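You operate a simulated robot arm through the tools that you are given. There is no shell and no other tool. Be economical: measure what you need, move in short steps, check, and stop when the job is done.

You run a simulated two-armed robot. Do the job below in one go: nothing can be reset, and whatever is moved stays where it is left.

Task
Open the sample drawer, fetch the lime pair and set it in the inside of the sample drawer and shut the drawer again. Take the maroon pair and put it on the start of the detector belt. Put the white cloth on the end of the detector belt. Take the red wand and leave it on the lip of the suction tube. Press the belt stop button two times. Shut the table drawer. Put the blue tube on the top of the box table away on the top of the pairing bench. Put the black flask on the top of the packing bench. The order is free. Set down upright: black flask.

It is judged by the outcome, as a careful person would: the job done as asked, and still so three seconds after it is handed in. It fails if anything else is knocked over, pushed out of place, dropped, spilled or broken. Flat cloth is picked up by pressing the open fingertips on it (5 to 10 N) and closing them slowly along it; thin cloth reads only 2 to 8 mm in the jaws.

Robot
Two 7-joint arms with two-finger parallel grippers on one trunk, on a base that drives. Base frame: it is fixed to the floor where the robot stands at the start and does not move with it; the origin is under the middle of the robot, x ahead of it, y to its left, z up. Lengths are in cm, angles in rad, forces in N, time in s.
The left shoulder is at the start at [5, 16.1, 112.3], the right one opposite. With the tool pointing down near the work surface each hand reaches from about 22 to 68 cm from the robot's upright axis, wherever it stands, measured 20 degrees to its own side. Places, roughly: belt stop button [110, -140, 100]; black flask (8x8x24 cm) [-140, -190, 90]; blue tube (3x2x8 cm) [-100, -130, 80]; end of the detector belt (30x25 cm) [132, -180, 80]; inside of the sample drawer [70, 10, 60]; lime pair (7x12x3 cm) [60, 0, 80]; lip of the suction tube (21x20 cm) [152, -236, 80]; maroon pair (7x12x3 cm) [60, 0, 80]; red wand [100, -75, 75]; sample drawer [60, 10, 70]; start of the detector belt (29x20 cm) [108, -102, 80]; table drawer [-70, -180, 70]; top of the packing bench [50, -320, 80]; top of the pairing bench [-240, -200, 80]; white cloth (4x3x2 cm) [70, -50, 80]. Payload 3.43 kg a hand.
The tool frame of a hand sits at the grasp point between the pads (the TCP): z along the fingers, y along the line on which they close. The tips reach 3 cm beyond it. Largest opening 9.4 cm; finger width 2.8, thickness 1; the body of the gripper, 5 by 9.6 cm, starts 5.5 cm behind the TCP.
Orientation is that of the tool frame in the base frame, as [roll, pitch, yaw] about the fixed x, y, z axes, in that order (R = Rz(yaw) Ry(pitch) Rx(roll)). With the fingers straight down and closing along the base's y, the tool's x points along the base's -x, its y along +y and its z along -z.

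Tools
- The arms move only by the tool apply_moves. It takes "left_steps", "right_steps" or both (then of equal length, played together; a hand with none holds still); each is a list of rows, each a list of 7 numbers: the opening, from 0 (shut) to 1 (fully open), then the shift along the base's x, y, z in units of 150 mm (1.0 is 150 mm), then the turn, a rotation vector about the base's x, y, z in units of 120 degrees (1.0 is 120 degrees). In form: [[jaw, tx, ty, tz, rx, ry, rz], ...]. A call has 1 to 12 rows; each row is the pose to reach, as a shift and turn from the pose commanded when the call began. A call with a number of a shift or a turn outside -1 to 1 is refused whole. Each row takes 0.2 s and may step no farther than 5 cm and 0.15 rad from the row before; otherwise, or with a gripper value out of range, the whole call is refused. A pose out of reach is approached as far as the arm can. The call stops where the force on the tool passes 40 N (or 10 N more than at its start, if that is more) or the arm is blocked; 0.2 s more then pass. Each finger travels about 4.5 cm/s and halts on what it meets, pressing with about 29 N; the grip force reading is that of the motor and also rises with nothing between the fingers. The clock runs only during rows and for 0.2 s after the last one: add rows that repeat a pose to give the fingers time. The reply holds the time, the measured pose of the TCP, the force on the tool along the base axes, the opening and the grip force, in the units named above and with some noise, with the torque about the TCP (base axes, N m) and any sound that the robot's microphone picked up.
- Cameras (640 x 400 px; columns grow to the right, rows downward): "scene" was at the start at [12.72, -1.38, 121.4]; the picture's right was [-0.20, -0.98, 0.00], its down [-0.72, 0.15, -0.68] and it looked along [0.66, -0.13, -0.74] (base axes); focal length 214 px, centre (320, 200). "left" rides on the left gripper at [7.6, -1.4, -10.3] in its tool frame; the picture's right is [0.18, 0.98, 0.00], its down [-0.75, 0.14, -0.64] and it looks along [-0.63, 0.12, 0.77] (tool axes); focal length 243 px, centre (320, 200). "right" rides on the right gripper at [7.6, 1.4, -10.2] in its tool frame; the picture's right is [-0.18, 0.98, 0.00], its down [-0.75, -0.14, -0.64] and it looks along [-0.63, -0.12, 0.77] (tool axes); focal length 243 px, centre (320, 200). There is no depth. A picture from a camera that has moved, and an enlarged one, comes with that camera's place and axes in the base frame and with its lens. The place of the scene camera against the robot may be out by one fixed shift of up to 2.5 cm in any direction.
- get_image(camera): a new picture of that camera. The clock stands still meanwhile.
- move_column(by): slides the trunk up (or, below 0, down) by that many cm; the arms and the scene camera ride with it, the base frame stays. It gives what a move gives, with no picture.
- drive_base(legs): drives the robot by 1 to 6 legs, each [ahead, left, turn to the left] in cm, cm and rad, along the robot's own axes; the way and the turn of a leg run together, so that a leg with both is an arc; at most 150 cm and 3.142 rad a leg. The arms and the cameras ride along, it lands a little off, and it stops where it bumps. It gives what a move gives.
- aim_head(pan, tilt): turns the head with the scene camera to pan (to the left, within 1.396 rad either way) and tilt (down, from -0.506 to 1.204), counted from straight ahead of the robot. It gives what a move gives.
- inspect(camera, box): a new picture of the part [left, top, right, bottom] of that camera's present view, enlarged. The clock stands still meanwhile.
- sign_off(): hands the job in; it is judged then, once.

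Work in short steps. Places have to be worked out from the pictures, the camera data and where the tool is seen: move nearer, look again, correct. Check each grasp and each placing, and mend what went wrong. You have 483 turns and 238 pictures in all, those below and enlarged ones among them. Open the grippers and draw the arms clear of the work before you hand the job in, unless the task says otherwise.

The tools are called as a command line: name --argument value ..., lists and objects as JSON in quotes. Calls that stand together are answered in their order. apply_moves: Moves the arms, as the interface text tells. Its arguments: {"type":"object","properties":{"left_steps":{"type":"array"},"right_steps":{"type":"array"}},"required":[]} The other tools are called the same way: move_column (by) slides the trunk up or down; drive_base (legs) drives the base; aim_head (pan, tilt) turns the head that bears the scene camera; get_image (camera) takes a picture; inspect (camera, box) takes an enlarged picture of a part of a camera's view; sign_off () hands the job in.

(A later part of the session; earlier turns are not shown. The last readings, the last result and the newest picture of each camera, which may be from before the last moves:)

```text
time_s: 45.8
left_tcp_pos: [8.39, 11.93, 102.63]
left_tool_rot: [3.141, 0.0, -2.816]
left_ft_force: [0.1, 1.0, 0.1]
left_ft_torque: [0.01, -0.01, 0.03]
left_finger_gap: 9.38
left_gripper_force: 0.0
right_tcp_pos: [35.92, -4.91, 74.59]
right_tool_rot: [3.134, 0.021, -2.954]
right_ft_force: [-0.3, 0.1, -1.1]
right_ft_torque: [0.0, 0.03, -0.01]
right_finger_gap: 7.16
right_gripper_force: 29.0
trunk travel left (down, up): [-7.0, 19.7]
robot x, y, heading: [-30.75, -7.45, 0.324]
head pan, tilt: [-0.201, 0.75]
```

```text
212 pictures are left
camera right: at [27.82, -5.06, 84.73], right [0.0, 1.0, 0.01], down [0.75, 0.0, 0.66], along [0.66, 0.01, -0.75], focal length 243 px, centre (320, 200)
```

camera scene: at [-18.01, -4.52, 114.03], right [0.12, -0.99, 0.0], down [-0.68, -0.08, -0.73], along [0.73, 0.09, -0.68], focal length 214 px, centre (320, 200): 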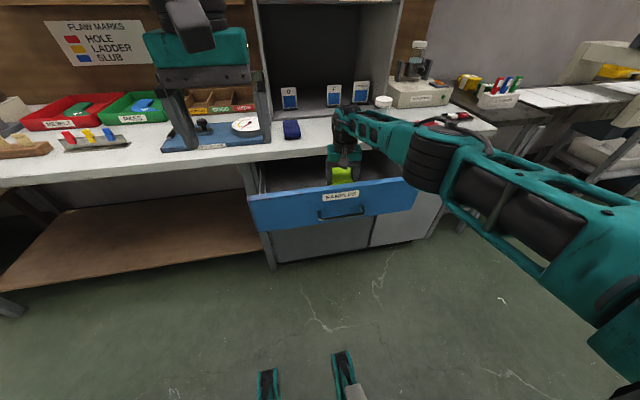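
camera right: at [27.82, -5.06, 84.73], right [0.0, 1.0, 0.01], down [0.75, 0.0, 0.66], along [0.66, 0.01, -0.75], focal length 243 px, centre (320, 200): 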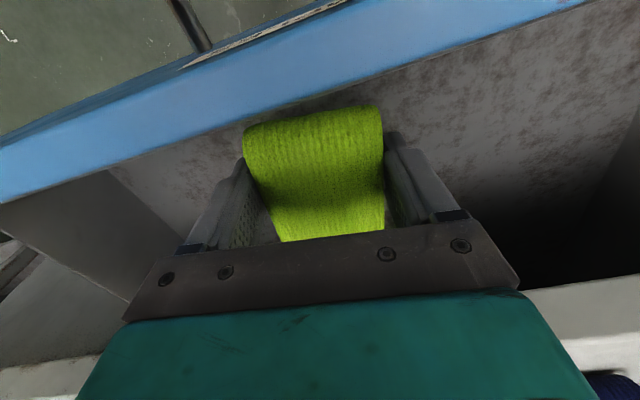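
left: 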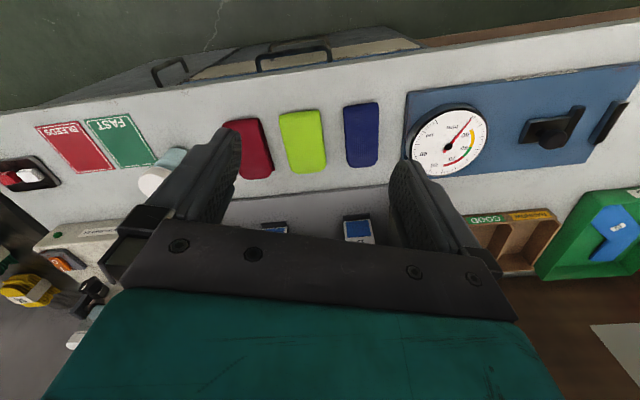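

Lime is inside the drawer walls. I lower 5 cm more by the trunk, then feel for the floor with the arm.

move_column --by -5

apply_moves --right_steps '[[0.3, 0, 0, -0.04, 0, 0, 0], [0.3, 0, 0, -0.08, 0, 0, 0], [0.3, 0, 0, -0.12, 0, 0, 0], [0.3, 0, 0, -0.16, 0, 0, 0]]'

```text
time_s: 46.7
left_tcp_pos: [8.37, 11.84, 97.71]
left_tool_rot: [3.14, 0.001, -2.816]
left_ft_force: [0.1, -0.1, 0.2]
left_ft_torque: [-0.03, 0.0, -0.01]
left_finger_gap: 9.41
left_gripper_force: 0.0
right_tcp_pos: [35.92, -4.88, 69.48]
right_tool_rot: [3.135, 0.02, -2.953]
right_ft_force: [0.2, 0.4, -0.2]
right_ft_torque: [0.03, 0.01, 0.01]
right_finger_gap: 7.16
right_gripper_force: 29.3
trunk travel left (down, up): [-2.0, 24.7]
robot x, y, heading: [-30.96, -7.0, 0.325]
head pan, tilt: [-0.201, 0.75]
```

```text
time_s: 47.7
left_tcp_pos: [8.17, 12.0, 97.77]
left_tool_rot: [-3.139, 0.002, -2.815]
left_ft_force: [-0.7, -0.4, 0.2]
left_ft_torque: [0.0, 0.0, -0.01]
left_finger_gap: 9.41
left_gripper_force: 0.2
right_tcp_pos: [35.77, -4.84, 68.03]
right_tool_rot: [3.138, 0.032, -2.952]
right_ft_force: [0.8, 0.1, 32.6]
right_ft_torque: [-1.33, 0.17, -0.09]
right_finger_gap: 7.18
right_gripper_force: 29.4
trunk travel left (down, up): [-2.0, 24.7]
robot x, y, heading: [-31.02, -6.75, 0.321]
head pan, tilt: [-0.201, 0.75]
```

Floor contact at TCP z≈68. I ease up slightly and open the jaws.

apply_moves --right_steps '[[0.3, 0, 0, 0.03, 0, 0, 0], [0.6, 0, 0, 0.03, 0, 0, 0], [0.95, 0, 0, 0.03, 0, 0, 0], [0.95, 0, 0, 0.03, 0, 0, 0], [0.95, 0, 0, 0.03, 0, 0, 0]]'

move_column --by 22

get_image --camera "right"

```text
time_s: 48.9
left_tcp_pos: [8.3, 11.89, 97.64]
left_tool_rot: [-3.141, 0.001, -2.816]
left_ft_force: [-0.9, -0.4, 0.2]
left_ft_torque: [0.02, -0.01, -0.01]
left_finger_gap: 9.39
left_gripper_force: 0.0
right_tcp_pos: [35.44, -4.57, 67.88]
right_tool_rot: [3.132, 0.028, -2.95]
right_ft_force: [-3.4, 14.9, 18.2]
right_ft_torque: [-0.43, 0.19, -0.27]
right_finger_gap: 8.01
right_gripper_force: 0.0
trunk travel left (down, up): [-2.0, 24.7]
robot x, y, heading: [-30.88, -6.98, 0.318]
head pan, tilt: [-0.201, 0.75]
```

```text
time_s: 51.2
left_tcp_pos: [8.37, 11.88, 119.49]
left_tool_rot: [-3.141, 0.0, -2.816]
left_ft_force: [0.7, -0.3, 0.3]
left_ft_torque: [0.02, -0.03, -0.01]
left_finger_gap: 9.4
left_gripper_force: 0.1
right_tcp_pos: [35.56, -4.97, 89.47]
right_tool_rot: [3.135, 0.022, -2.952]
right_ft_force: [0.9, 0.0, 0.2]
right_ft_torque: [0.02, 0.0, 0.0]
right_finger_gap: 8.94
right_gripper_force: 0.0
trunk travel left (down, up): [-24.0, 2.7]
robot x, y, heading: [-30.94, -6.71, 0.323]
head pan, tilt: [-0.201, 0.75]
```

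```text
211 pictures are left
camera right: at [27.67, -5.05, 99.73], right [0.0, 1.0, 0.01], down [0.75, 0.0, 0.66], along [0.66, 0.01, -0.75], focal length 243 px, centre (320, 200)
```

right: 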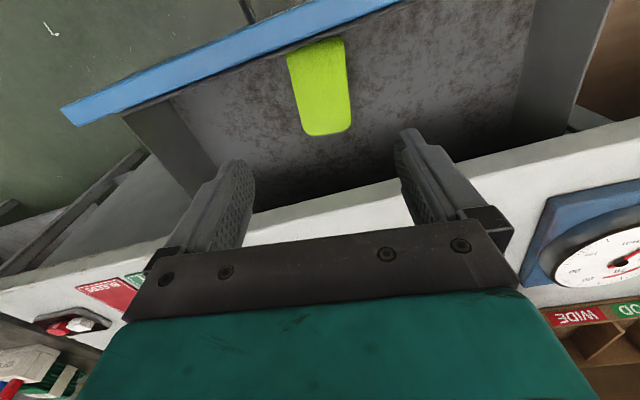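

Lime lies flat inside the drawer. Next I retract the right hand in front of the drawer to push it shut.

apply_moves --right_steps '[[0.5, -0.1, -0.03, 0.05, 0, 0, 0], [0.2, -0.3, -0.1, 0.1, 0, 0, 0], [0, -0.5, -0.16, 0.15, 0, 0, 0.02], [0, -0.7, -0.23, 0.15, 0, 0, 0.04], [0, -0.9, -0.29, 0.15, 0, 0, 0.063], [0, -0.9, -0.29, 0.15, 0, 0, 0.063]]'

```text
time_s: 52.6
left_tcp_pos: [8.43, 11.94, 119.55]
left_tool_rot: [3.141, -0.001, -2.815]
left_ft_force: [-0.4, -0.6, 0.5]
left_ft_torque: [0.0, 0.01, 0.03]
left_finger_gap: 9.38
left_gripper_force: 0.1
right_tcp_pos: [22.14, -9.36, 91.79]
right_tool_rot: [3.136, 0.022, -2.821]
right_ft_force: [-0.1, -0.6, 0.2]
right_ft_torque: [0.0, 0.0, 0.02]
right_finger_gap: 0.0
right_gripper_force: 27.5
trunk travel left (down, up): [-24.0, 2.7]
robot x, y, heading: [-31.27, -6.59, 0.324]
head pan, tilt: [-0.201, 0.75]
```

Now I pitch the closed fingers forward about 54° and pull back slightly, then lower the trunk.

apply_moves --right_steps '[[0, -0.05, 0.01, 0, 0.02, -0.061, 0], [0, -0.1, 0.02, 0, 0.04, -0.122, 0], [0, -0.15, 0.03, 0, 0.06, -0.183, 0], [0, -0.2, 0.04, 0, 0.08, -0.244, 0], [0, -0.25, 0.05, 0, 0.1, -0.305, 0], [0, -0.3, 0.06, 0, 0.12, -0.366, 0], [0, -0.3, 0.07, 0, 0.14, -0.427, 0], [0, -0.3, 0.07, 0, 0.14, -0.427, 0]]'

move_column --by -19

get_image --camera "right"

get_image --camera "scene"

```text
time_s: 54.4
left_tcp_pos: [8.39, 11.91, 119.7]
left_tool_rot: [-3.141, -0.003, -2.816]
left_ft_force: [-0.2, -0.6, 0.5]
left_ft_torque: [-0.01, 0.0, -0.02]
left_finger_gap: 9.41
left_gripper_force: 0.0
right_tcp_pos: [16.74, -6.27, 91.83]
right_tool_rot: [3.091, 0.782, -2.827]
right_ft_force: [-0.5, 0.3, 0.1]
right_ft_torque: [0.01, 0.01, 0.04]
right_finger_gap: 0.01
right_gripper_force: 29.4
right hand out of reach, approached as far as the arm can: row 6, 7, 8
trunk travel left (down, up): [-24.0, 2.7]
robot x, y, heading: [-30.8, -7.34, 0.322]
head pan, tilt: [-0.201, 0.75]
```

```text
time_s: 56.5
left_tcp_pos: [8.23, 11.87, 100.69]
left_tool_rot: [3.141, 0.0, -2.815]
left_ft_force: [0.2, -0.7, -0.6]
left_ft_torque: [0.02, -0.01, 0.01]
left_finger_gap: 9.39
left_gripper_force: 0.0
right_tcp_pos: [16.76, -6.25, 72.77]
right_tool_rot: [3.092, 0.781, -2.826]
right_ft_force: [-0.6, -0.4, -0.6]
right_ft_torque: [0.0, 0.03, 0.01]
right_finger_gap: 0.0
right_gripper_force: 28.8
trunk travel left (down, up): [-5.0, 21.7]
robot x, y, heading: [-30.82, -7.08, 0.325]
head pan, tilt: [-0.201, 0.75]
```

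```text
210 pictures are left
camera right: at [4.38, -9.41, 74.77], right [-0.21, 0.96, 0.16], down [0.14, -0.14, 0.98], along [0.97, 0.23, -0.11], focal length 243 px, centre (320, 200)
```

right: 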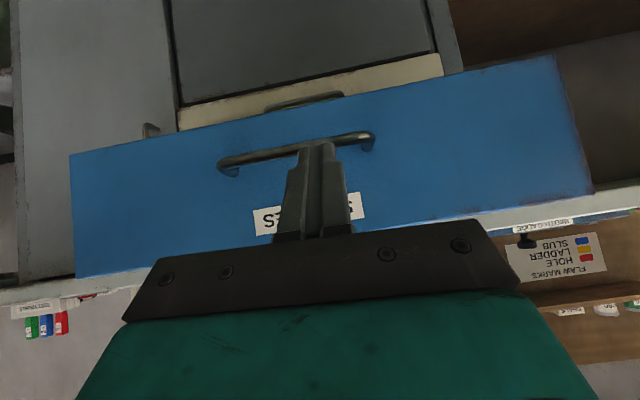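

```text
209 pictures are left
camera scene: at [-18.01, -4.52, 112.03], right [0.12, -0.99, 0.0], down [-0.68, -0.08, -0.73], along [0.73, 0.09, -0.68], focal length 214 px, centre (320, 200)
```

scene: 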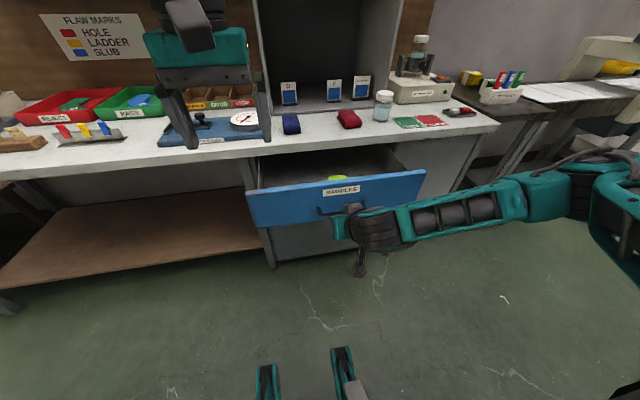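

Tip height is about right, just above the handle bar. I lower 0.8 cm and drive ahead to push the drawer.

move_column --by -0.8

drive_base --legs '[[12, 0, 0], [10, 0, 0]]'

get_image --camera "right"

get_image --camera "scene"

```text
time_s: 57.1
left_tcp_pos: [8.31, 11.83, 99.91]
left_tool_rot: [3.14, 0.001, -2.815]
left_ft_force: [0.6, -0.4, 1.0]
left_ft_torque: [-0.01, 0.01, 0.01]
left_finger_gap: 9.38
left_gripper_force: 0.0
right_tcp_pos: [16.64, -6.36, 71.86]
right_tool_rot: [3.091, 0.78, -2.825]
right_ft_force: [0.0, 0.1, -0.5]
right_ft_torque: [-0.02, 0.02, 0.01]
right_finger_gap: 0.0
right_gripper_force: 29.0
trunk travel left (down, up): [-4.2, 22.5]
robot x, y, heading: [-31.31, -7.37, 0.321]
head pan, tilt: [-0.201, 0.75]
```

```text
time_s: 59.1
left_tcp_pos: [28.94, 18.9, 99.79]
left_tool_rot: [-3.141, -0.001, -2.814]
left_ft_force: [-0.2, 0.3, -0.3]
left_ft_torque: [-0.02, -0.01, 0.01]
left_finger_gap: 9.36
left_gripper_force: 0.0
right_tcp_pos: [37.28, 0.66, 71.77]
right_tool_rot: [3.092, 0.778, -2.824]
right_ft_force: [-0.5, -0.1, 0.2]
right_ft_torque: [-0.01, 0.02, 0.0]
right_finger_gap: 0.03
right_gripper_force: 29.3
trunk travel left (down, up): [-4.2, 22.5]
robot x, y, heading: [-10.43, 0.17, 0.324]
head pan, tilt: [-0.201, 0.75]
```

```text
208 pictures are left
camera right: at [25.0, -2.4, 73.94], right [-0.22, 0.96, 0.16], down [0.14, -0.14, 0.98], along [0.97, 0.23, -0.11], focal length 243 px, centre (320, 200)
```

right: 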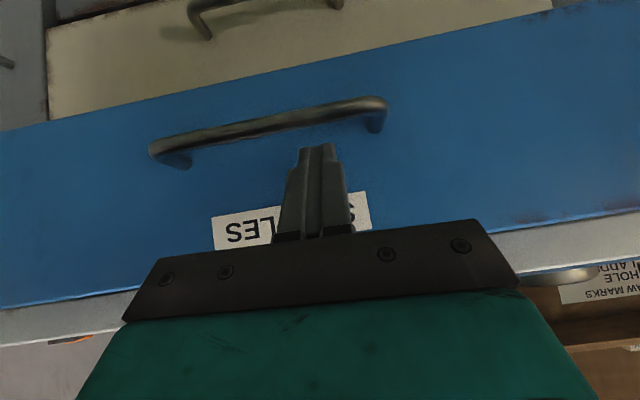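

```text
207 pictures are left
camera scene: at [2.62, 2.44, 111.22], right [0.12, -0.99, 0.0], down [-0.68, -0.08, -0.73], along [0.73, 0.09, -0.68], focal length 214 px, centre (320, 200)
```

scene: 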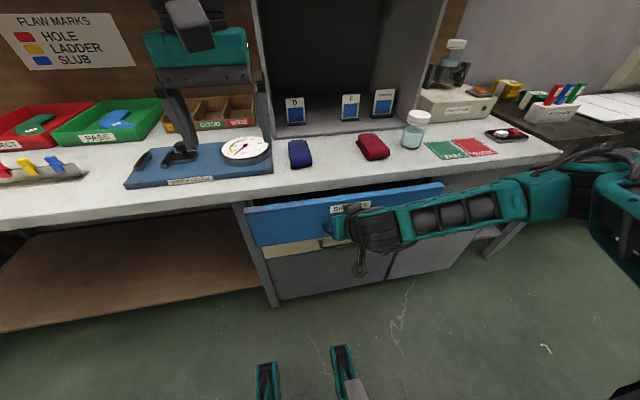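

The drawer is mostly pushed in; I keep driving in smaller legs.

drive_base --legs '[[5, 0, 0]]'

drive_base --legs '[[2, 0, 0]]'

get_image --camera "right"

get_image --camera "scene"

```text
time_s: 60.0
left_tcp_pos: [33.71, 20.49, 99.86]
left_tool_rot: [3.141, -0.001, -2.814]
left_ft_force: [0.9, -0.4, -0.1]
left_ft_torque: [-0.02, -0.01, -0.01]
left_finger_gap: 9.39
left_gripper_force: 0.0
right_tcp_pos: [42.18, 2.42, 71.82]
right_tool_rot: [3.091, 0.78, -2.825]
right_ft_force: [-1.2, 0.2, -0.4]
right_ft_torque: [-0.01, 0.01, -0.01]
right_finger_gap: 0.0
right_gripper_force: 29.0
trunk travel left (down, up): [-4.2, 22.5]
robot x, y, heading: [-5.46, 1.89, 0.332]
head pan, tilt: [-0.201, 0.75]
```

```text
time_s: 60.8
left_tcp_pos: [35.62, 21.2, 99.88]
left_tool_rot: [3.142, 0.0, -2.814]
left_ft_force: [0.0, -0.2, -0.1]
left_ft_torque: [-0.03, -0.01, 0.01]
left_finger_gap: 9.39
left_gripper_force: 0.1
right_tcp_pos: [43.88, 3.1, 71.8]
right_tool_rot: [3.091, 0.779, -2.822]
right_ft_force: [-4.8, -1.4, -1.7]
right_ft_torque: [-0.01, 0.13, 0.05]
right_finger_gap: 0.02
right_gripper_force: 28.6
trunk travel left (down, up): [-4.2, 22.5]
robot x, y, heading: [-3.51, 1.58, 0.324]
head pan, tilt: [-0.201, 0.75]
```

```text
206 pictures are left
camera right: at [31.59, -0.16, 73.92], right [-0.22, 0.96, 0.16], down [0.14, -0.14, 0.98], along [0.97, 0.23, -0.11], focal length 243 px, centre (320, 200)
```

right: 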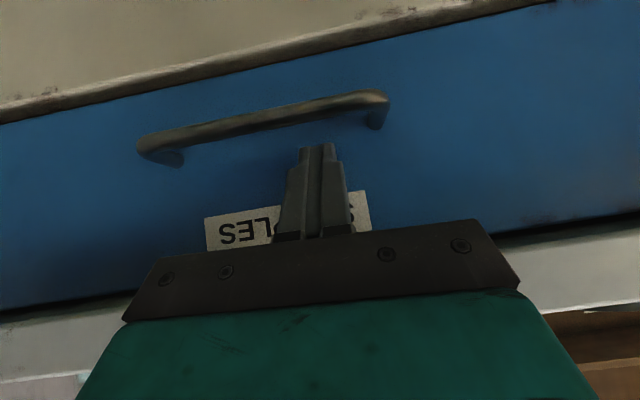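

```text
205 pictures are left
camera scene: at [9.22, 4.67, 111.22], right [0.12, -0.99, 0.0], down [-0.68, -0.09, -0.73], along [0.73, 0.09, -0.68], focal length 214 px, centre (320, 200)
```

scene: 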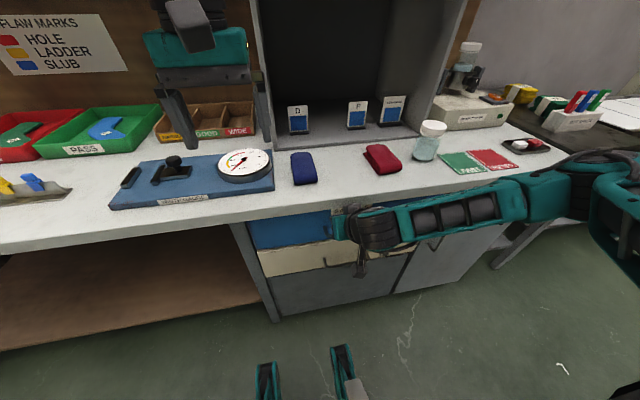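

It looks nearly shut. I push a little further with the arm and watch the force.

apply_moves --right_steps '[[0, 0.032, 0.0104, 0, 0, 0, 0], [0, 0.063, 0.021, 0, 0, 0, 0], [0, 0.095, 0.031, 0, 0, 0, 0], [0, 0.127, 0.042, 0, 0, 0, 0]]'

inspect --camera "scene" --box '[220, 180, 460, 330]'

```text
time_s: 61.3
left_tcp_pos: [35.46, 21.04, 99.77]
left_tool_rot: [-3.141, 0.0, -2.814]
left_ft_force: [-0.1, 0.3, -0.6]
left_ft_torque: [-0.01, -0.01, 0.01]
left_finger_gap: 9.38
left_gripper_force: 0.0
right_tcp_pos: [43.9, 3.05, 71.57]
right_tool_rot: [3.091, 0.763, -2.818]
right_ft_force: [-8.3, -3.5, 3.5]
right_ft_torque: [-0.01, -0.01, -0.01]
right_finger_gap: 0.02
right_gripper_force: 29.2
trunk travel left (down, up): [-4.2, 22.5]
robot x, y, heading: [-3.72, 2.07, 0.322]
head pan, tilt: [-0.201, 0.75]
stopped in row 2 (right hand): the force on the tool passed its limit at 46 N (the readings are from after the stop); the commanded pose is now the measured one
```

```text
2.67 times, centred on (340, 255) of scene
camera zoom: at [9.12, 4.61, 111.23], right [0.12, -0.99, 0.0], down [-0.68, -0.08, -0.73], along [0.73, 0.09, -0.68], focal length 572 px, centre (267, 53)
```

zoom: 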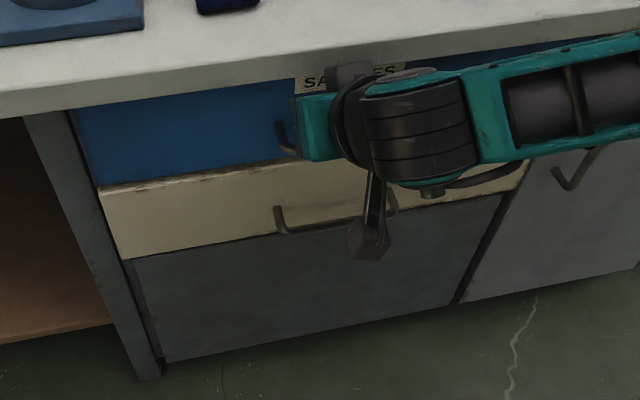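

46 N with no motion: the drawer is shut. I back off and raise the trunk, then straighten the right hand.

drive_base --legs '[[-14, 0, 0]]'

move_column --by 14

apply_moves --right_steps '[[0.5, 0, 0, 0.05, -0.017, 0.053, 0], [0.9, 0, 0, 0.1, -0.035, 0.106, 0], [0.9, 0, 0, 0.2, -0.052, 0.16, 0], [0.9, 0, 0, 0.3, -0.07, 0.213, 0], [0.9, 0, 0, 0.4, -0.087, 0.266, 0], [0.9, 0, 0, 0.5, -0.105, 0.319, 0], [0.9, 0, 0, 0.5, -0.116, 0.348, 0], [0.9, 0, 0, 0.5, -0.116, 0.348, 0]]'

get_image --camera "scene"

```text
time_s: 62.7
left_tcp_pos: [22.17, 16.58, 99.87]
left_tool_rot: [3.141, -0.001, -2.814]
left_ft_force: [0.4, -0.1, -0.4]
left_ft_torque: [0.0, -0.01, 0.01]
left_finger_gap: 9.37
left_gripper_force: 0.1
right_tcp_pos: [30.74, -1.43, 71.6]
right_tool_rot: [3.092, 0.764, -2.82]
right_ft_force: [-0.4, 0.8, -0.2]
right_ft_torque: [-0.01, 0.0, 0.01]
right_finger_gap: 0.01
right_gripper_force: 29.7
trunk travel left (down, up): [-4.2, 22.5]
robot x, y, heading: [-17.08, -2.57, 0.323]
head pan, tilt: [-0.201, 0.75]
```

```text
time_s: 64.3
left_tcp_pos: [22.11, 16.57, 113.84]
left_tool_rot: [-3.141, -0.002, -2.813]
left_ft_force: [0.0, 0.5, 0.4]
left_ft_torque: [-0.02, -0.01, 0.02]
left_finger_gap: 9.4
left_gripper_force: 0.1
right_tcp_pos: [30.78, -1.42, 85.66]
right_tool_rot: [3.093, 0.763, -2.822]
right_ft_force: [0.0, 0.2, -0.4]
right_ft_torque: [-0.02, -0.02, -0.02]
right_finger_gap: 0.01
right_gripper_force: 29.4
trunk travel left (down, up): [-18.2, 8.5]
robot x, y, heading: [-16.68, -2.57, 0.32]
head pan, tilt: [-0.201, 0.75]
```

```text
time_s: 66.1
left_tcp_pos: [22.07, 16.5, 113.84]
left_tool_rot: [-3.141, -0.002, -2.813]
left_ft_force: [-0.2, 0.4, -0.4]
left_ft_torque: [0.0, -0.04, 0.01]
left_finger_gap: 9.41
left_gripper_force: 0.1
right_tcp_pos: [30.71, -1.31, 93.16]
right_tool_rot: [3.09, -0.005, -2.818]
right_ft_force: [1.0, 0.1, -0.3]
right_ft_torque: [-0.04, 0.01, -0.01]
right_finger_gap: 8.47
right_gripper_force: 0.0
trunk travel left (down, up): [-18.2, 8.5]
robot x, y, heading: [-16.98, -2.26, 0.324]
head pan, tilt: [-0.201, 0.75]
```

```text
203 pictures are left
camera scene: at [-4.19, 0.13, 125.22], right [0.12, -0.99, 0.0], down [-0.68, -0.08, -0.73], along [0.73, 0.09, -0.68], focal length 214 px, centre (320, 200)
```

scene: 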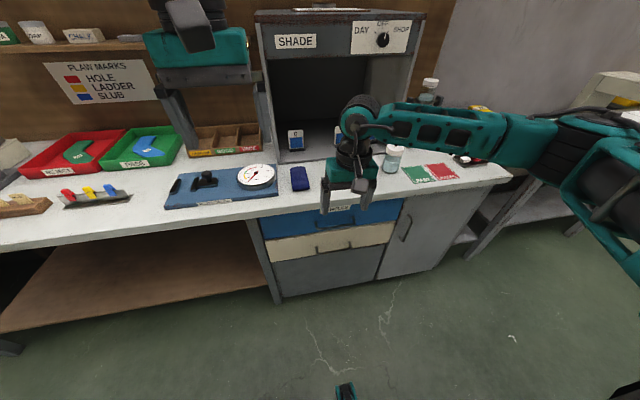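

The drawer is flush. I shift the robot right 10 and ahead 17 so the right hand comes over the maroon pair.

drive_base --legs '[[0, -11, 0], [17, 0, 0]]'

apply_moves --right_steps '[[0.95, 0.16, 0.05, 0.1, 0.024, 0.003, 0], [0.95, 0.32, 0.1, 0.2, 0.024, 0.003, 0], [0.95, 0.44, 0.145, 0.2, 0.024, 0.003, 0], [0.95, 0.44, 0.145, 0.2, 0.024, 0.003, 0]]'

get_image --camera "right"

```text
time_s: 68.8
left_tcp_pos: [41.78, 11.53, 113.81]
left_tool_rot: [3.14, -0.002, -2.816]
left_ft_force: [-0.4, 0.4, -0.5]
left_ft_torque: [-0.01, 0.04, 0.0]
left_finger_gap: 9.38
left_gripper_force: 0.0
right_tcp_pos: [50.41, -6.51, 93.09]
right_tool_rot: [3.093, -0.005, -2.823]
right_ft_force: [-0.8, 0.8, 0.1]
right_ft_torque: [0.0, 0.01, -0.01]
right_finger_gap: 8.46
right_gripper_force: 0.1
trunk travel left (down, up): [-18.2, 8.5]
robot x, y, heading: [2.31, -7.53, 0.326]
head pan, tilt: [-0.201, 0.75]
```

```text
time_s: 69.8
left_tcp_pos: [41.72, 11.43, 113.79]
left_tool_rot: [-3.141, 0.0, -2.817]
left_ft_force: [0.5, 0.5, 0.3]
left_ft_torque: [0.01, 0.01, 0.02]
left_finger_gap: 9.4
left_gripper_force: 0.0
right_tcp_pos: [56.92, -4.34, 96.14]
right_tool_rot: [3.042, 0.004, -2.823]
right_ft_force: [-0.7, -1.2, -0.6]
right_ft_torque: [0.03, -0.02, 0.01]
right_finger_gap: 8.92
right_gripper_force: 0.1
trunk travel left (down, up): [-18.2, 8.5]
robot x, y, heading: [2.48, -7.55, 0.325]
head pan, tilt: [-0.201, 0.75]
```

```text
202 pictures are left
camera right: at [49.45, -6.42, 106.49], right [-0.13, 0.99, 0.1], down [0.78, 0.04, 0.63], along [0.62, 0.16, -0.77], focal length 243 px, centre (320, 200)
```

right: 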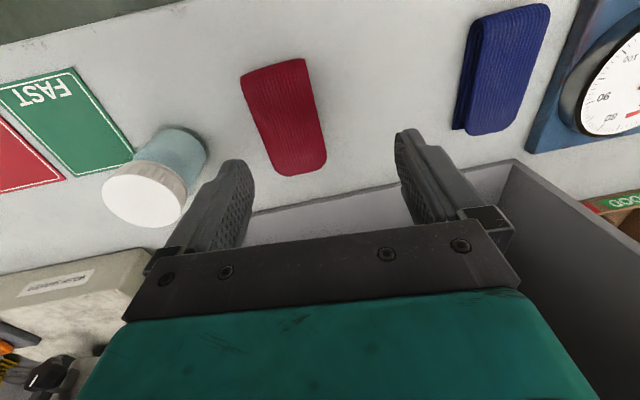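

I correct the roll (wrong sign before) and center over the maroon pair at about (58.5, -6.4).

apply_moves --right_steps '[[0.95, 0.05, -0.07, -0.1, -0.022, -0.007, 0], [0.95, 0.1, -0.14, -0.25, -0.045, -0.015, 0], [0.95, 0.1, -0.14, -0.4, -0.045, -0.015, 0], [0.95, 0.1, -0.14, -0.4, -0.045, -0.015, 0]]'

get_image --camera "right"

```text
time_s: 70.8
left_tcp_pos: [41.68, 11.42, 113.83]
left_tool_rot: [-3.141, -0.001, -2.816]
left_ft_force: [0.4, 0.0, 0.5]
left_ft_torque: [0.01, -0.02, -0.04]
left_finger_gap: 9.38
left_gripper_force: 0.0
right_tcp_pos: [58.37, -6.36, 90.05]
right_tool_rot: [3.141, 0.007, -2.822]
right_ft_force: [0.9, 0.6, 0.1]
right_ft_torque: [-0.03, -0.01, -0.01]
right_finger_gap: 8.92
right_gripper_force: 0.0
trunk travel left (down, up): [-18.2, 8.5]
robot x, y, heading: [2.42, -7.55, 0.322]
head pan, tilt: [-0.201, 0.75]
```

```text
201 pictures are left
camera right: at [50.67, -7.52, 100.28], right [-0.13, 0.99, 0.0], down [0.76, 0.1, 0.65], along [0.64, 0.09, -0.76], focal length 243 px, centre (320, 200)
```

right: 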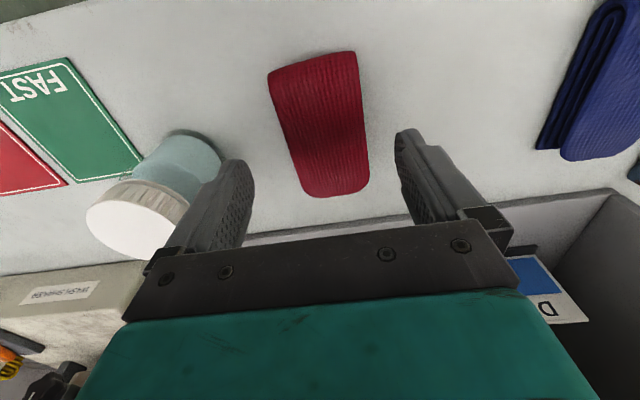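

Centred on the maroon pair and clear of the jar. I descend and close.

apply_moves --right_steps '[[0.95, 0, 0, -0.16, 0, 0, 0], [0.95, 0, 0, -0.32, 0, 0, 0], [0.95, 0, 0, -0.47, 0, 0, 0], [0.95, 0, 0, -0.47, 0, 0, 0], [0.6, 0, 0, -0.47, 0, 0, 0], [0.3, 0, 0, -0.47, 0, 0, 0], [0.3, 0, 0, -0.47, 0, 0, 0], [0.3, 0, 0, -0.47, 0, 0, 0]]'

```text
time_s: 72.6
left_tcp_pos: [41.76, 11.47, 113.96]
left_tool_rot: [3.141, -0.002, -2.815]
left_ft_force: [0.1, 0.0, 0.6]
left_ft_torque: [0.01, 0.0, -0.01]
left_finger_gap: 9.42
left_gripper_force: 0.1
right_tcp_pos: [58.56, -6.55, 83.05]
right_tool_rot: [3.14, 0.005, -2.822]
right_ft_force: [-0.1, 0.2, 0.1]
right_ft_torque: [0.0, 0.01, 0.02]
right_finger_gap: 6.64
right_gripper_force: 29.0
trunk travel left (down, up): [-18.2, 8.5]
robot x, y, heading: [2.35, -7.06, 0.323]
head pan, tilt: [-0.201, 0.75]
```

Gripped (6.6 cm). I lift it with the trunk, then drive back before moving right.

move_column --by 8

drive_base --legs '[[-18, 0, 0], [0, -40, 0]]'

aim_head --pan -0.4 --tilt 0.65

get_image --camera "scene"

```text
time_s: 73.8
left_tcp_pos: [41.84, 11.41, 121.85]
left_tool_rot: [-3.141, -0.003, -2.818]
left_ft_force: [-0.1, -0.3, 0.8]
left_ft_torque: [0.03, 0.0, 0.01]
left_finger_gap: 9.39
left_gripper_force: 0.0
right_tcp_pos: [58.54, -6.59, 90.95]
right_tool_rot: [3.14, 0.005, -2.821]
right_ft_force: [-0.2, -0.4, -0.4]
right_ft_torque: [0.0, 0.01, 0.01]
right_finger_gap: 6.61
right_gripper_force: 28.9
trunk travel left (down, up): [-26.2, 0.5]
robot x, y, heading: [2.07, -7.5, 0.323]
head pan, tilt: [-0.201, 0.75]
```

```text
time_s: 78.9
left_tcp_pos: [37.17, -32.05, 121.93]
left_tool_rot: [-3.139, -0.002, -2.816]
left_ft_force: [0.9, -0.3, 0.1]
left_ft_torque: [-0.02, 0.02, 0.01]
left_finger_gap: 9.38
left_gripper_force: 0.0
right_tcp_pos: [53.79, -50.16, 90.99]
right_tool_rot: [3.14, 0.006, -2.825]
right_ft_force: [0.5, 0.5, -0.9]
right_ft_torque: [0.02, -0.01, -0.03]
right_finger_gap: 6.56
right_gripper_force: 28.7
trunk travel left (down, up): [-26.2, 0.5]
robot x, y, heading: [-2.27, -50.48, 0.319]
head pan, tilt: [-0.201, 0.75]
```

```text
time_s: 79.7
left_tcp_pos: [36.99, -32.02, 121.96]
left_tool_rot: [3.14, -0.001, -2.815]
left_ft_force: [-0.7, 0.0, 0.0]
left_ft_torque: [-0.01, -0.01, 0.02]
left_finger_gap: 9.4
left_gripper_force: 0.1
right_tcp_pos: [53.77, -50.11, 91.09]
right_tool_rot: [3.14, 0.004, -2.824]
right_ft_force: [0.6, -0.3, -1.3]
right_ft_torque: [0.01, 0.01, -0.02]
right_finger_gap: 6.55
right_gripper_force: 29.0
trunk travel left (down, up): [-26.2, 0.5]
robot x, y, heading: [-1.96, -51.05, 0.321]
head pan, tilt: [-0.4, 0.649]
```

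```text
200 pictures are left
camera scene: at [11.07, -50.03, 134.08], right [-0.08, -1.0, 0.0], down [-0.6, 0.05, -0.8], along [0.79, -0.06, -0.6], focal length 214 px, centre (320, 200)
```

scene: 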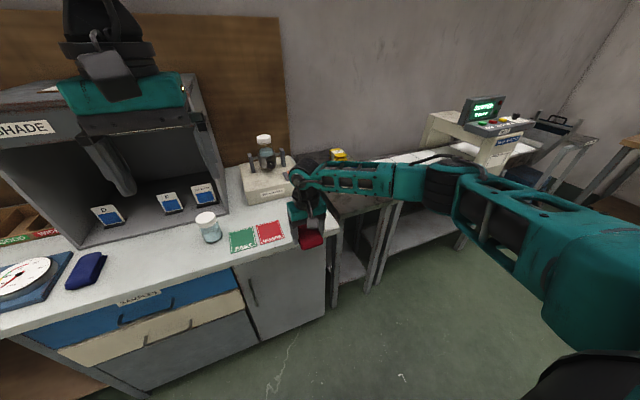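

The tray with the white cloth is behind the right hand. I drive right so that the left arm can take it, then look.

drive_base --legs '[[0, -32, 0]]'

get_image --camera "scene"

get_image --camera "left"

```text
time_s: 83.0
left_tcp_pos: [47.06, -62.21, 121.84]
left_tool_rot: [-3.141, -0.001, -2.816]
left_ft_force: [0.0, -0.2, 0.4]
left_ft_torque: [-0.02, 0.01, 0.0]
left_finger_gap: 9.41
left_gripper_force: 0.1
right_tcp_pos: [63.79, -80.2, 91.05]
right_tool_rot: [3.141, 0.006, -2.824]
right_ft_force: [-0.2, 0.2, -0.6]
right_ft_torque: [-0.01, 0.03, -0.01]
right_finger_gap: 6.58
right_gripper_force: 28.8
trunk travel left (down, up): [-26.2, 0.5]
robot x, y, heading: [7.71, -80.91, 0.32]
head pan, tilt: [-0.4, 0.649]
```

```text
199 pictures are left
camera scene: at [21.09, -80.18, 134.08], right [-0.08, -1.0, 0.0], down [-0.6, 0.05, -0.8], along [0.79, -0.06, -0.6], focal length 214 px, centre (320, 200)
```

scene: 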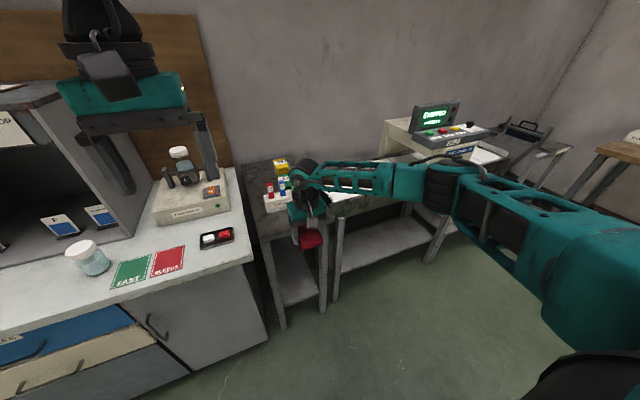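

```text
198 pictures are left
camera left: at [40.28, -65.9, 132.02], right [-0.49, 0.87, 0.0], down [0.67, 0.37, 0.64], along [0.56, 0.31, -0.77], focal length 243 px, centre (320, 200)
```

left: 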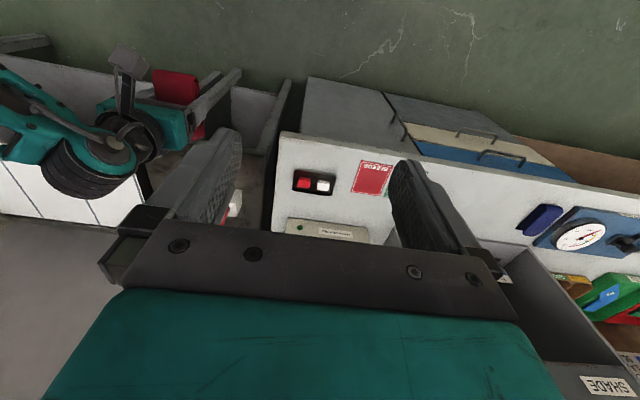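

White cloth is at about (72.3, -47), both cameras agree. I drive 16 cm ahead and bring the left hand over it.

drive_base --legs '[[16, 0, 0]]'

apply_moves --left_steps '[[1, 0.03, 0.09, -0.2, 0, 0, 0], [1, 0.1, 0.25, -0.4, 0, 0, 0], [1, 0.2, 0.4, -0.6, 0, 0, 0], [1, 0.3, 0.55, -0.8, 0, 0, 0], [1, 0.4, 0.65, -0.95, 0, 0, 0]]'

get_image --camera "left"

get_image --camera "scene"

```text
time_s: 84.4
left_tcp_pos: [62.05, -57.22, 121.93]
left_tool_rot: [-3.142, -0.002, -2.819]
left_ft_force: [0.5, 0.0, -0.1]
left_ft_torque: [-0.01, 0.01, 0.01]
left_finger_gap: 9.41
left_gripper_force: 0.0
right_tcp_pos: [78.87, -75.27, 91.01]
right_tool_rot: [-3.141, 0.006, -2.823]
right_ft_force: [0.3, 0.3, -1.1]
right_ft_torque: [-0.02, 0.05, -0.01]
right_finger_gap: 6.57
right_gripper_force: 28.7
trunk travel left (down, up): [-26.2, 0.5]
robot x, y, heading: [22.55, -75.92, 0.321]
head pan, tilt: [-0.4, 0.649]
```

```text
time_s: 85.6
left_tcp_pos: [68.06, -47.39, 107.44]
left_tool_rot: [-3.141, -0.001, -2.817]
left_ft_force: [-0.6, -0.2, -0.5]
left_ft_torque: [0.01, -0.02, 0.02]
left_finger_gap: 9.41
left_gripper_force: 0.0
right_tcp_pos: [78.78, -75.23, 91.05]
right_tool_rot: [3.141, 0.005, -2.823]
right_ft_force: [0.0, -0.6, -1.8]
right_ft_torque: [-0.01, 0.05, 0.07]
right_finger_gap: 6.58
right_gripper_force: 28.8
trunk travel left (down, up): [-26.2, 0.5]
robot x, y, heading: [22.78, -75.6, 0.315]
head pan, tilt: [-0.4, 0.649]
```

```text
197 pictures are left
camera left: at [61.4, -51.15, 117.63], right [-0.49, 0.87, 0.0], down [0.67, 0.37, 0.64], along [0.56, 0.31, -0.77], focal length 243 px, centre (320, 200)
```

left: 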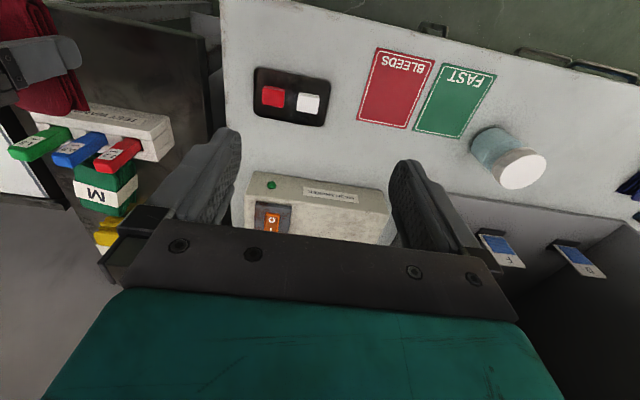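

```text
196 pictures are left
camera scene: at [36.14, -75.18, 134.08], right [-0.08, -1.0, 0.0], down [-0.6, 0.05, -0.8], along [0.79, -0.06, -0.6], focal length 214 px, centre (320, 200)
```

scene: 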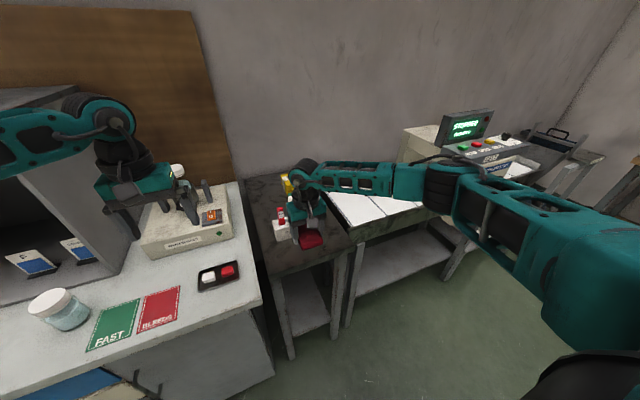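

I zoom in on the tray to plan the grasp of the small white cloth next to the red one.

inspect --camera "left" --box '[230, 50, 350, 140]'

inspect --camera "scene" --box '[170, 240, 270, 310]'

```text
4.44 times, centred on (290, 95) of left
camera zoom: at [61.4, -51.15, 117.63], right [-0.49, 0.87, 0.0], down [0.67, 0.37, 0.64], along [0.56, 0.31, -0.77], focal length 1078 px, centre (453, 667)
```

zoom: 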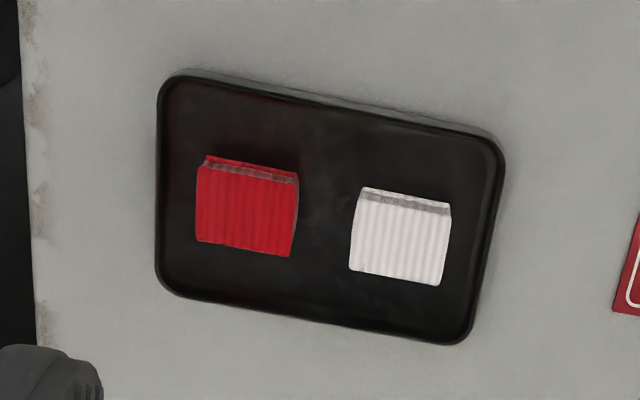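

```text
5.71 times, centred on (220, 275) of scene
camera zoom: at [36.14, -75.18, 134.08], right [-0.08, -1.0, 0.0], down [-0.6, 0.05, -0.8], along [0.79, -0.06, -0.6], focal length 1226 px, centre (891, -229)
```

zoom: 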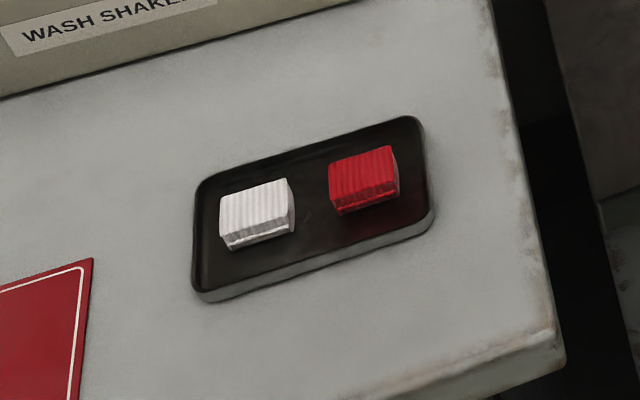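

The cloth block is ~3.2 (along bench) by 3.8 cm; neighbours force me to close along the bench depth. I turn the left hand by -90° while moving above it.

apply_moves --left_steps '[[0.58, 0.03, 0, -0.05, 0, 0, -0.068], [0.58, 0.06, 0.003, -0.1, 0, 0, -0.136], [0.58, 0.09, 0.006, -0.2, 0, 0, -0.205], [0.58, 0.12, 0.01, -0.3, 0, 0, -0.273], [0.58, 0.15, 0.013, -0.4, 0, 0, -0.341], [0.58, 0.18, 0.016, -0.5, 0, 0, -0.409], [0.58, 0.21, 0.02, -0.6, 0, 0, -0.477], [0.58, 0.24, 0.023, -0.7, 0, 0, -0.545], [0.58, 0.27, 0.026, -0.8, 0, 0, -0.614], [0.58, 0.29, 0.03, -0.85, 0, 0, -0.682], [0.58, 0.31, 0.033, -0.85, 0, 0, -0.75]]'

get_image --camera "left"

```text
time_s: 88.0
left_tcp_pos: [62.63, -52.96, 97.54]
left_tool_rot: [2.953, 0.022, 2.191]
left_ft_force: [0.7, -0.4, -0.6]
left_ft_torque: [0.1, -0.05, 0.0]
left_finger_gap: 5.45
left_gripper_force: 0.0
left hand out of reach, approached as far as the arm can: row 6, 7, 8, 9, 10, 11
right_tcp_pos: [78.93, -75.73, 91.07]
right_tool_rot: [3.139, 0.006, -2.828]
right_ft_force: [2.2, -1.7, -0.7]
right_ft_torque: [0.18, 0.06, -0.02]
right_finger_gap: 6.6
right_gripper_force: 28.7
trunk travel left (down, up): [-26.2, 0.5]
robot x, y, heading: [22.66, -76.08, 0.319]
head pan, tilt: [-0.4, 0.649]
```

```text
193 pictures are left
camera left: at [55.34, -48.48, 107.0], right [0.68, 0.71, 0.18], down [0.45, -0.59, 0.67], along [0.59, -0.37, -0.72], focal length 243 px, centre (320, 200)
```

left: 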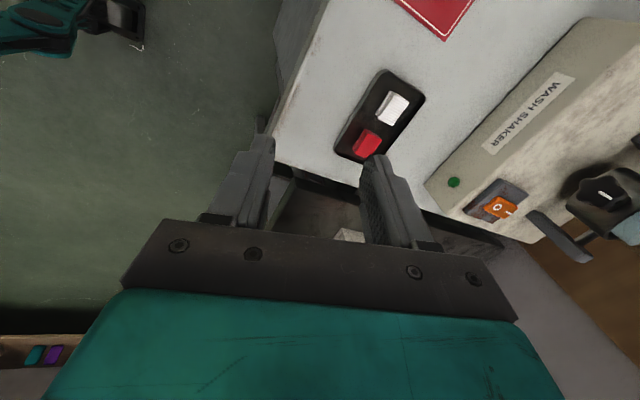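

That wrist direction runs out of range. I turn the left hand the other way (+90° instead), raising it meanwhile.

apply_moves --left_steps '[[0.58, 0, 0, 0.1, 0, 0, 0.0651], [0.58, 0.03, 0.02, 0.2, 0, 0, 0.13], [0.58, 0.06, 0.05, 0.3, 0, 0, 0.195], [0.58, 0.1, 0.1, 0.4, 0, 0, 0.26], [0.58, 0.15, 0.15, 0.4, 0, 0, 0.3255], [0.58, 0.2, 0.2, 0.4, 0, 0, 0.39], [0.58, 0.2, 0.2, 0.4, 0, 0, 0.456], [0.58, 0.2, 0.2, 0.4, 0, 0, 0.52], [0.58, 0.2, 0.2, 0.4, 0, 0, 0.586], [0.58, 0.2, 0.2, 0.4, 0, 0, 0.65], [0.58, 0.2, 0.2, 0.4, 0, 0, 0.69]]'

apply_moves --left_steps '[[0.58, 0.04, 0.02, 0, 0, 0, 0.0651], [0.58, 0.08, 0.04, 0, 0, 0, 0.13], [0.58, 0.12, 0.06, 0, 0, 0, 0.195], [0.58, 0.16, 0.08, 0, 0, 0, 0.26], [0.58, 0.2, 0.1, 0, 0, 0, 0.3255], [0.58, 0.2, 0.12, 0, 0, 0, 0.39], [0.58, 0.2, 0.12, 0, 0, 0, 0.456], [0.58, 0.2, 0.12, 0, 0, 0, 0.52], [0.58, 0.2, 0.12, 0, 0, 0, 0.586], [0.58, 0.2, 0.12, 0, 0, 0, 0.65], [0.58, 0.2, 0.12, 0, 0, 0, 0.667]]'

```text
time_s: 90.4
left_tcp_pos: [65.34, -49.73, 103.21]
left_tool_rot: [2.959, 0.024, -2.64]
left_ft_force: [0.5, 0.3, 1.6]
left_ft_torque: [-0.02, 0.02, -0.07]
left_finger_gap: 5.45
left_gripper_force: 0.1
right_tcp_pos: [78.89, -75.23, 90.89]
right_tool_rot: [-3.14, 0.005, -2.824]
right_ft_force: [-0.4, -0.5, -0.8]
right_ft_torque: [-0.02, -0.02, -0.01]
right_finger_gap: 6.57
right_gripper_force: 28.6
trunk travel left (down, up): [-26.2, 0.5]
robot x, y, heading: [22.89, -75.95, 0.317]
head pan, tilt: [-0.4, 0.649]
```

```text
time_s: 92.8
left_tcp_pos: [68.34, -47.89, 103.33]
left_tool_rot: [2.959, 0.024, -1.244]
left_ft_force: [-0.5, 0.4, 0.4]
left_ft_torque: [0.0, 0.01, 0.02]
left_finger_gap: 5.42
left_gripper_force: 0.1
right_tcp_pos: [78.79, -75.3, 90.93]
right_tool_rot: [3.141, 0.005, -2.825]
right_ft_force: [-1.3, -0.1, 0.1]
right_ft_torque: [-0.01, 0.03, 0.0]
right_finger_gap: 6.56
right_gripper_force: 29.1
trunk travel left (down, up): [-26.2, 0.5]
robot x, y, heading: [22.85, -76.18, 0.321]
head pan, tilt: [-0.4, 0.649]
```

This direction works. I level the tilt and go above the cloth.

apply_moves --left_steps '[[0.58, 0.1, 0.02, -0.15, 0.014, -0.041, 0], [0.58, 0.2, 0.045, -0.3, 0.028, -0.083, 0], [0.58, 0.29, 0.066, -0.5, 0.028, -0.083, 0], [0.58, 0.29, 0.066, -0.55, 0.028, -0.083, 0]]'

get_image --camera "left"

```text
time_s: 93.8
left_tcp_pos: [72.68, -47.02, 95.13]
left_tool_rot: [3.141, 0.025, -1.242]
left_ft_force: [-0.2, 0.2, 0.3]
left_ft_torque: [0.01, 0.01, 0.01]
left_finger_gap: 5.45
left_gripper_force: 0.0
right_tcp_pos: [78.72, -75.28, 91.19]
right_tool_rot: [-3.141, 0.005, -2.824]
right_ft_force: [-0.2, -0.1, -0.4]
right_ft_torque: [-0.02, 0.01, 0.01]
right_finger_gap: 6.57
right_gripper_force: 28.5
trunk travel left (down, up): [-26.2, 0.5]
robot x, y, heading: [22.55, -76.16, 0.317]
head pan, tilt: [-0.4, 0.649]
```

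```text
192 pictures are left
camera left: at [76.62, -53.96, 104.97], right [-0.87, -0.49, 0.0], down [-0.37, 0.65, 0.66], along [-0.32, 0.58, -0.75], focal length 243 px, centre (320, 200)
```

left: 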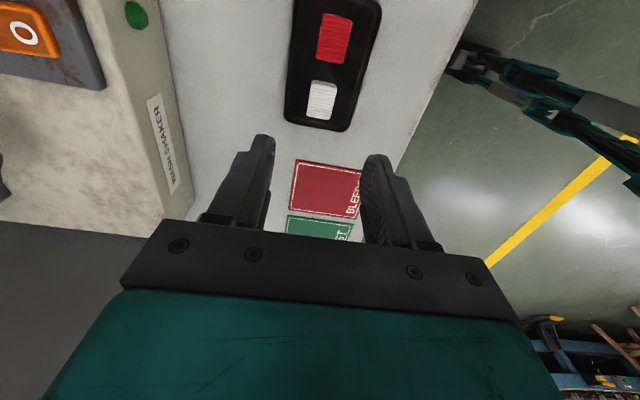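

The white cloth is exactly below at (72.8, -46.9). I descend to just over the tray floor.

apply_moves --left_steps '[[0.58, 0.005, 0.005, -0.25, 0, -0.01, 0], [0.58, 0.005, 0.005, -0.5, 0, -0.01, 0], [0.58, 0.005, 0.005, -0.65, 0, -0.01, 0], [0.58, 0.005, 0.005, -0.73, 0, -0.01, 0], [0.58, 0.005, 0.005, -0.73, 0, -0.01, 0]]'

get_image --camera "left"

```text
time_s: 95.0
left_tcp_pos: [72.77, -47.02, 84.36]
left_tool_rot: [-3.119, 0.016, -1.241]
left_ft_force: [-1.8, 4.2, 20.2]
left_ft_torque: [-0.32, 0.66, -0.17]
left_finger_gap: 5.49
left_gripper_force: 0.1
right_tcp_pos: [78.72, -75.37, 91.19]
right_tool_rot: [3.141, 0.008, -2.825]
right_ft_force: [-0.2, -0.7, -0.3]
right_ft_torque: [0.01, -0.02, 0.0]
right_finger_gap: 6.56
right_gripper_force: 29.2
trunk travel left (down, up): [-26.2, 0.5]
robot x, y, heading: [22.85, -75.99, 0.316]
head pan, tilt: [-0.4, 0.649]
```

```text
191 pictures are left
camera left: at [76.34, -53.9, 94.39], right [-0.87, -0.49, -0.03], down [-0.39, 0.65, 0.65], along [-0.3, 0.58, -0.76], focal length 243 px, centre (320, 200)
```

left: 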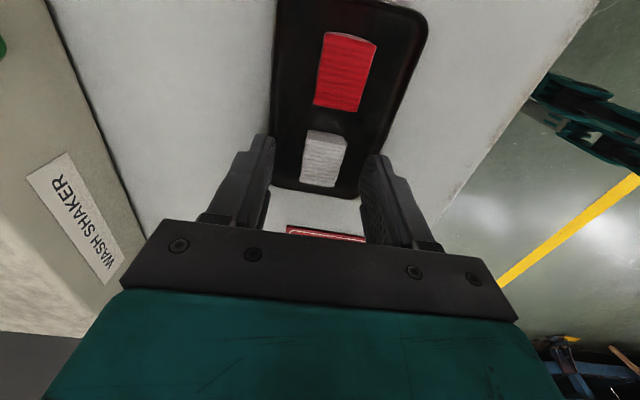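

Contact of 20 N: likely the fingertips on the tray rim. I rise 1.5 cm, narrow the opening to 4.3 cm and go down again.

apply_moves --left_steps '[[0.58, 0, 0, 0.1, 0, 0, 0], [0.46, 0, 0, 0.1, 0, 0, 0], [0.46, 0, 0, 0.1, 0, 0, 0], [0.46, 0, 0, 0.1, 0, 0, 0]]'

inspect --camera "left" --box '[220, 80, 420, 205]'

```text
time_s: 96.0
left_tcp_pos: [72.74, -47.16, 85.58]
left_tool_rot: [-3.124, 0.017, -1.242]
left_ft_force: [0.4, -0.6, -0.5]
left_ft_torque: [0.01, 0.01, -0.03]
left_finger_gap: 4.34
left_gripper_force: 0.0
right_tcp_pos: [78.77, -75.33, 90.99]
right_tool_rot: [3.141, 0.006, -2.824]
right_ft_force: [-0.6, 0.0, -1.2]
right_ft_torque: [-0.01, 0.0, 0.03]
right_finger_gap: 6.59
right_gripper_force: 28.5
trunk travel left (down, up): [-26.2, 0.5]
robot x, y, heading: [22.76, -75.97, 0.321]
head pan, tilt: [-0.4, 0.649]
```

```text
3.20 times, centred on (320, 142) of left
camera zoom: at [76.38, -54.02, 95.56], right [-0.87, -0.49, -0.02], down [-0.38, 0.65, 0.65], along [-0.31, 0.58, -0.76], focal length 776 px, centre (320, 384)
```

zoom: 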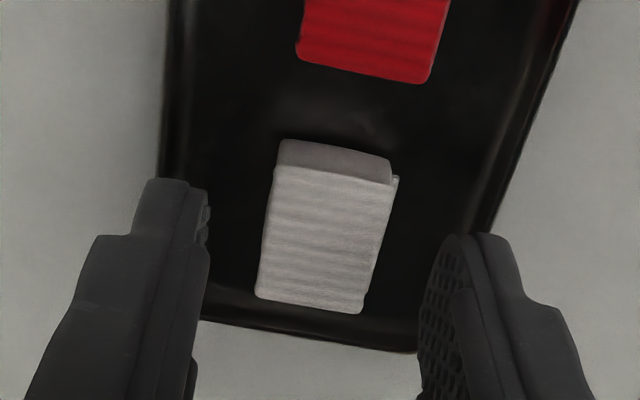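

The cloth is centred, about 2.7 cm wide across the jaws. I narrow to 3.7 cm and descend.

apply_moves --left_steps '[[0.4, -0.005, 0.008, 0, 0.002, -0.007, 0], [0.4, -0.005, 0.008, -0.05, 0.002, -0.007, 0], [0.4, -0.005, 0.008, -0.09, 0.002, -0.007, 0], [0.4, -0.005, 0.008, -0.12, 0.002, -0.007, 0], [0.4, -0.005, 0.008, -0.14, 0.002, -0.007, 0]]'

```text
time_s: 97.2
left_tcp_pos: [72.75, -46.83, 83.61]
left_tool_rot: [-3.106, 0.017, -1.241]
left_ft_force: [0.7, 0.0, 3.3]
left_ft_torque: [-0.04, 0.09, -0.05]
left_finger_gap: 3.76
left_gripper_force: 0.1
right_tcp_pos: [78.71, -75.37, 91.08]
right_tool_rot: [-3.14, 0.006, -2.825]
right_ft_force: [0.5, -0.3, -1.3]
right_ft_torque: [0.01, 0.02, -0.01]
right_finger_gap: 6.58
right_gripper_force: 28.7
trunk travel left (down, up): [-26.2, 0.5]
robot x, y, heading: [22.73, -76.02, 0.323]
head pan, tilt: [-0.4, 0.649]
```

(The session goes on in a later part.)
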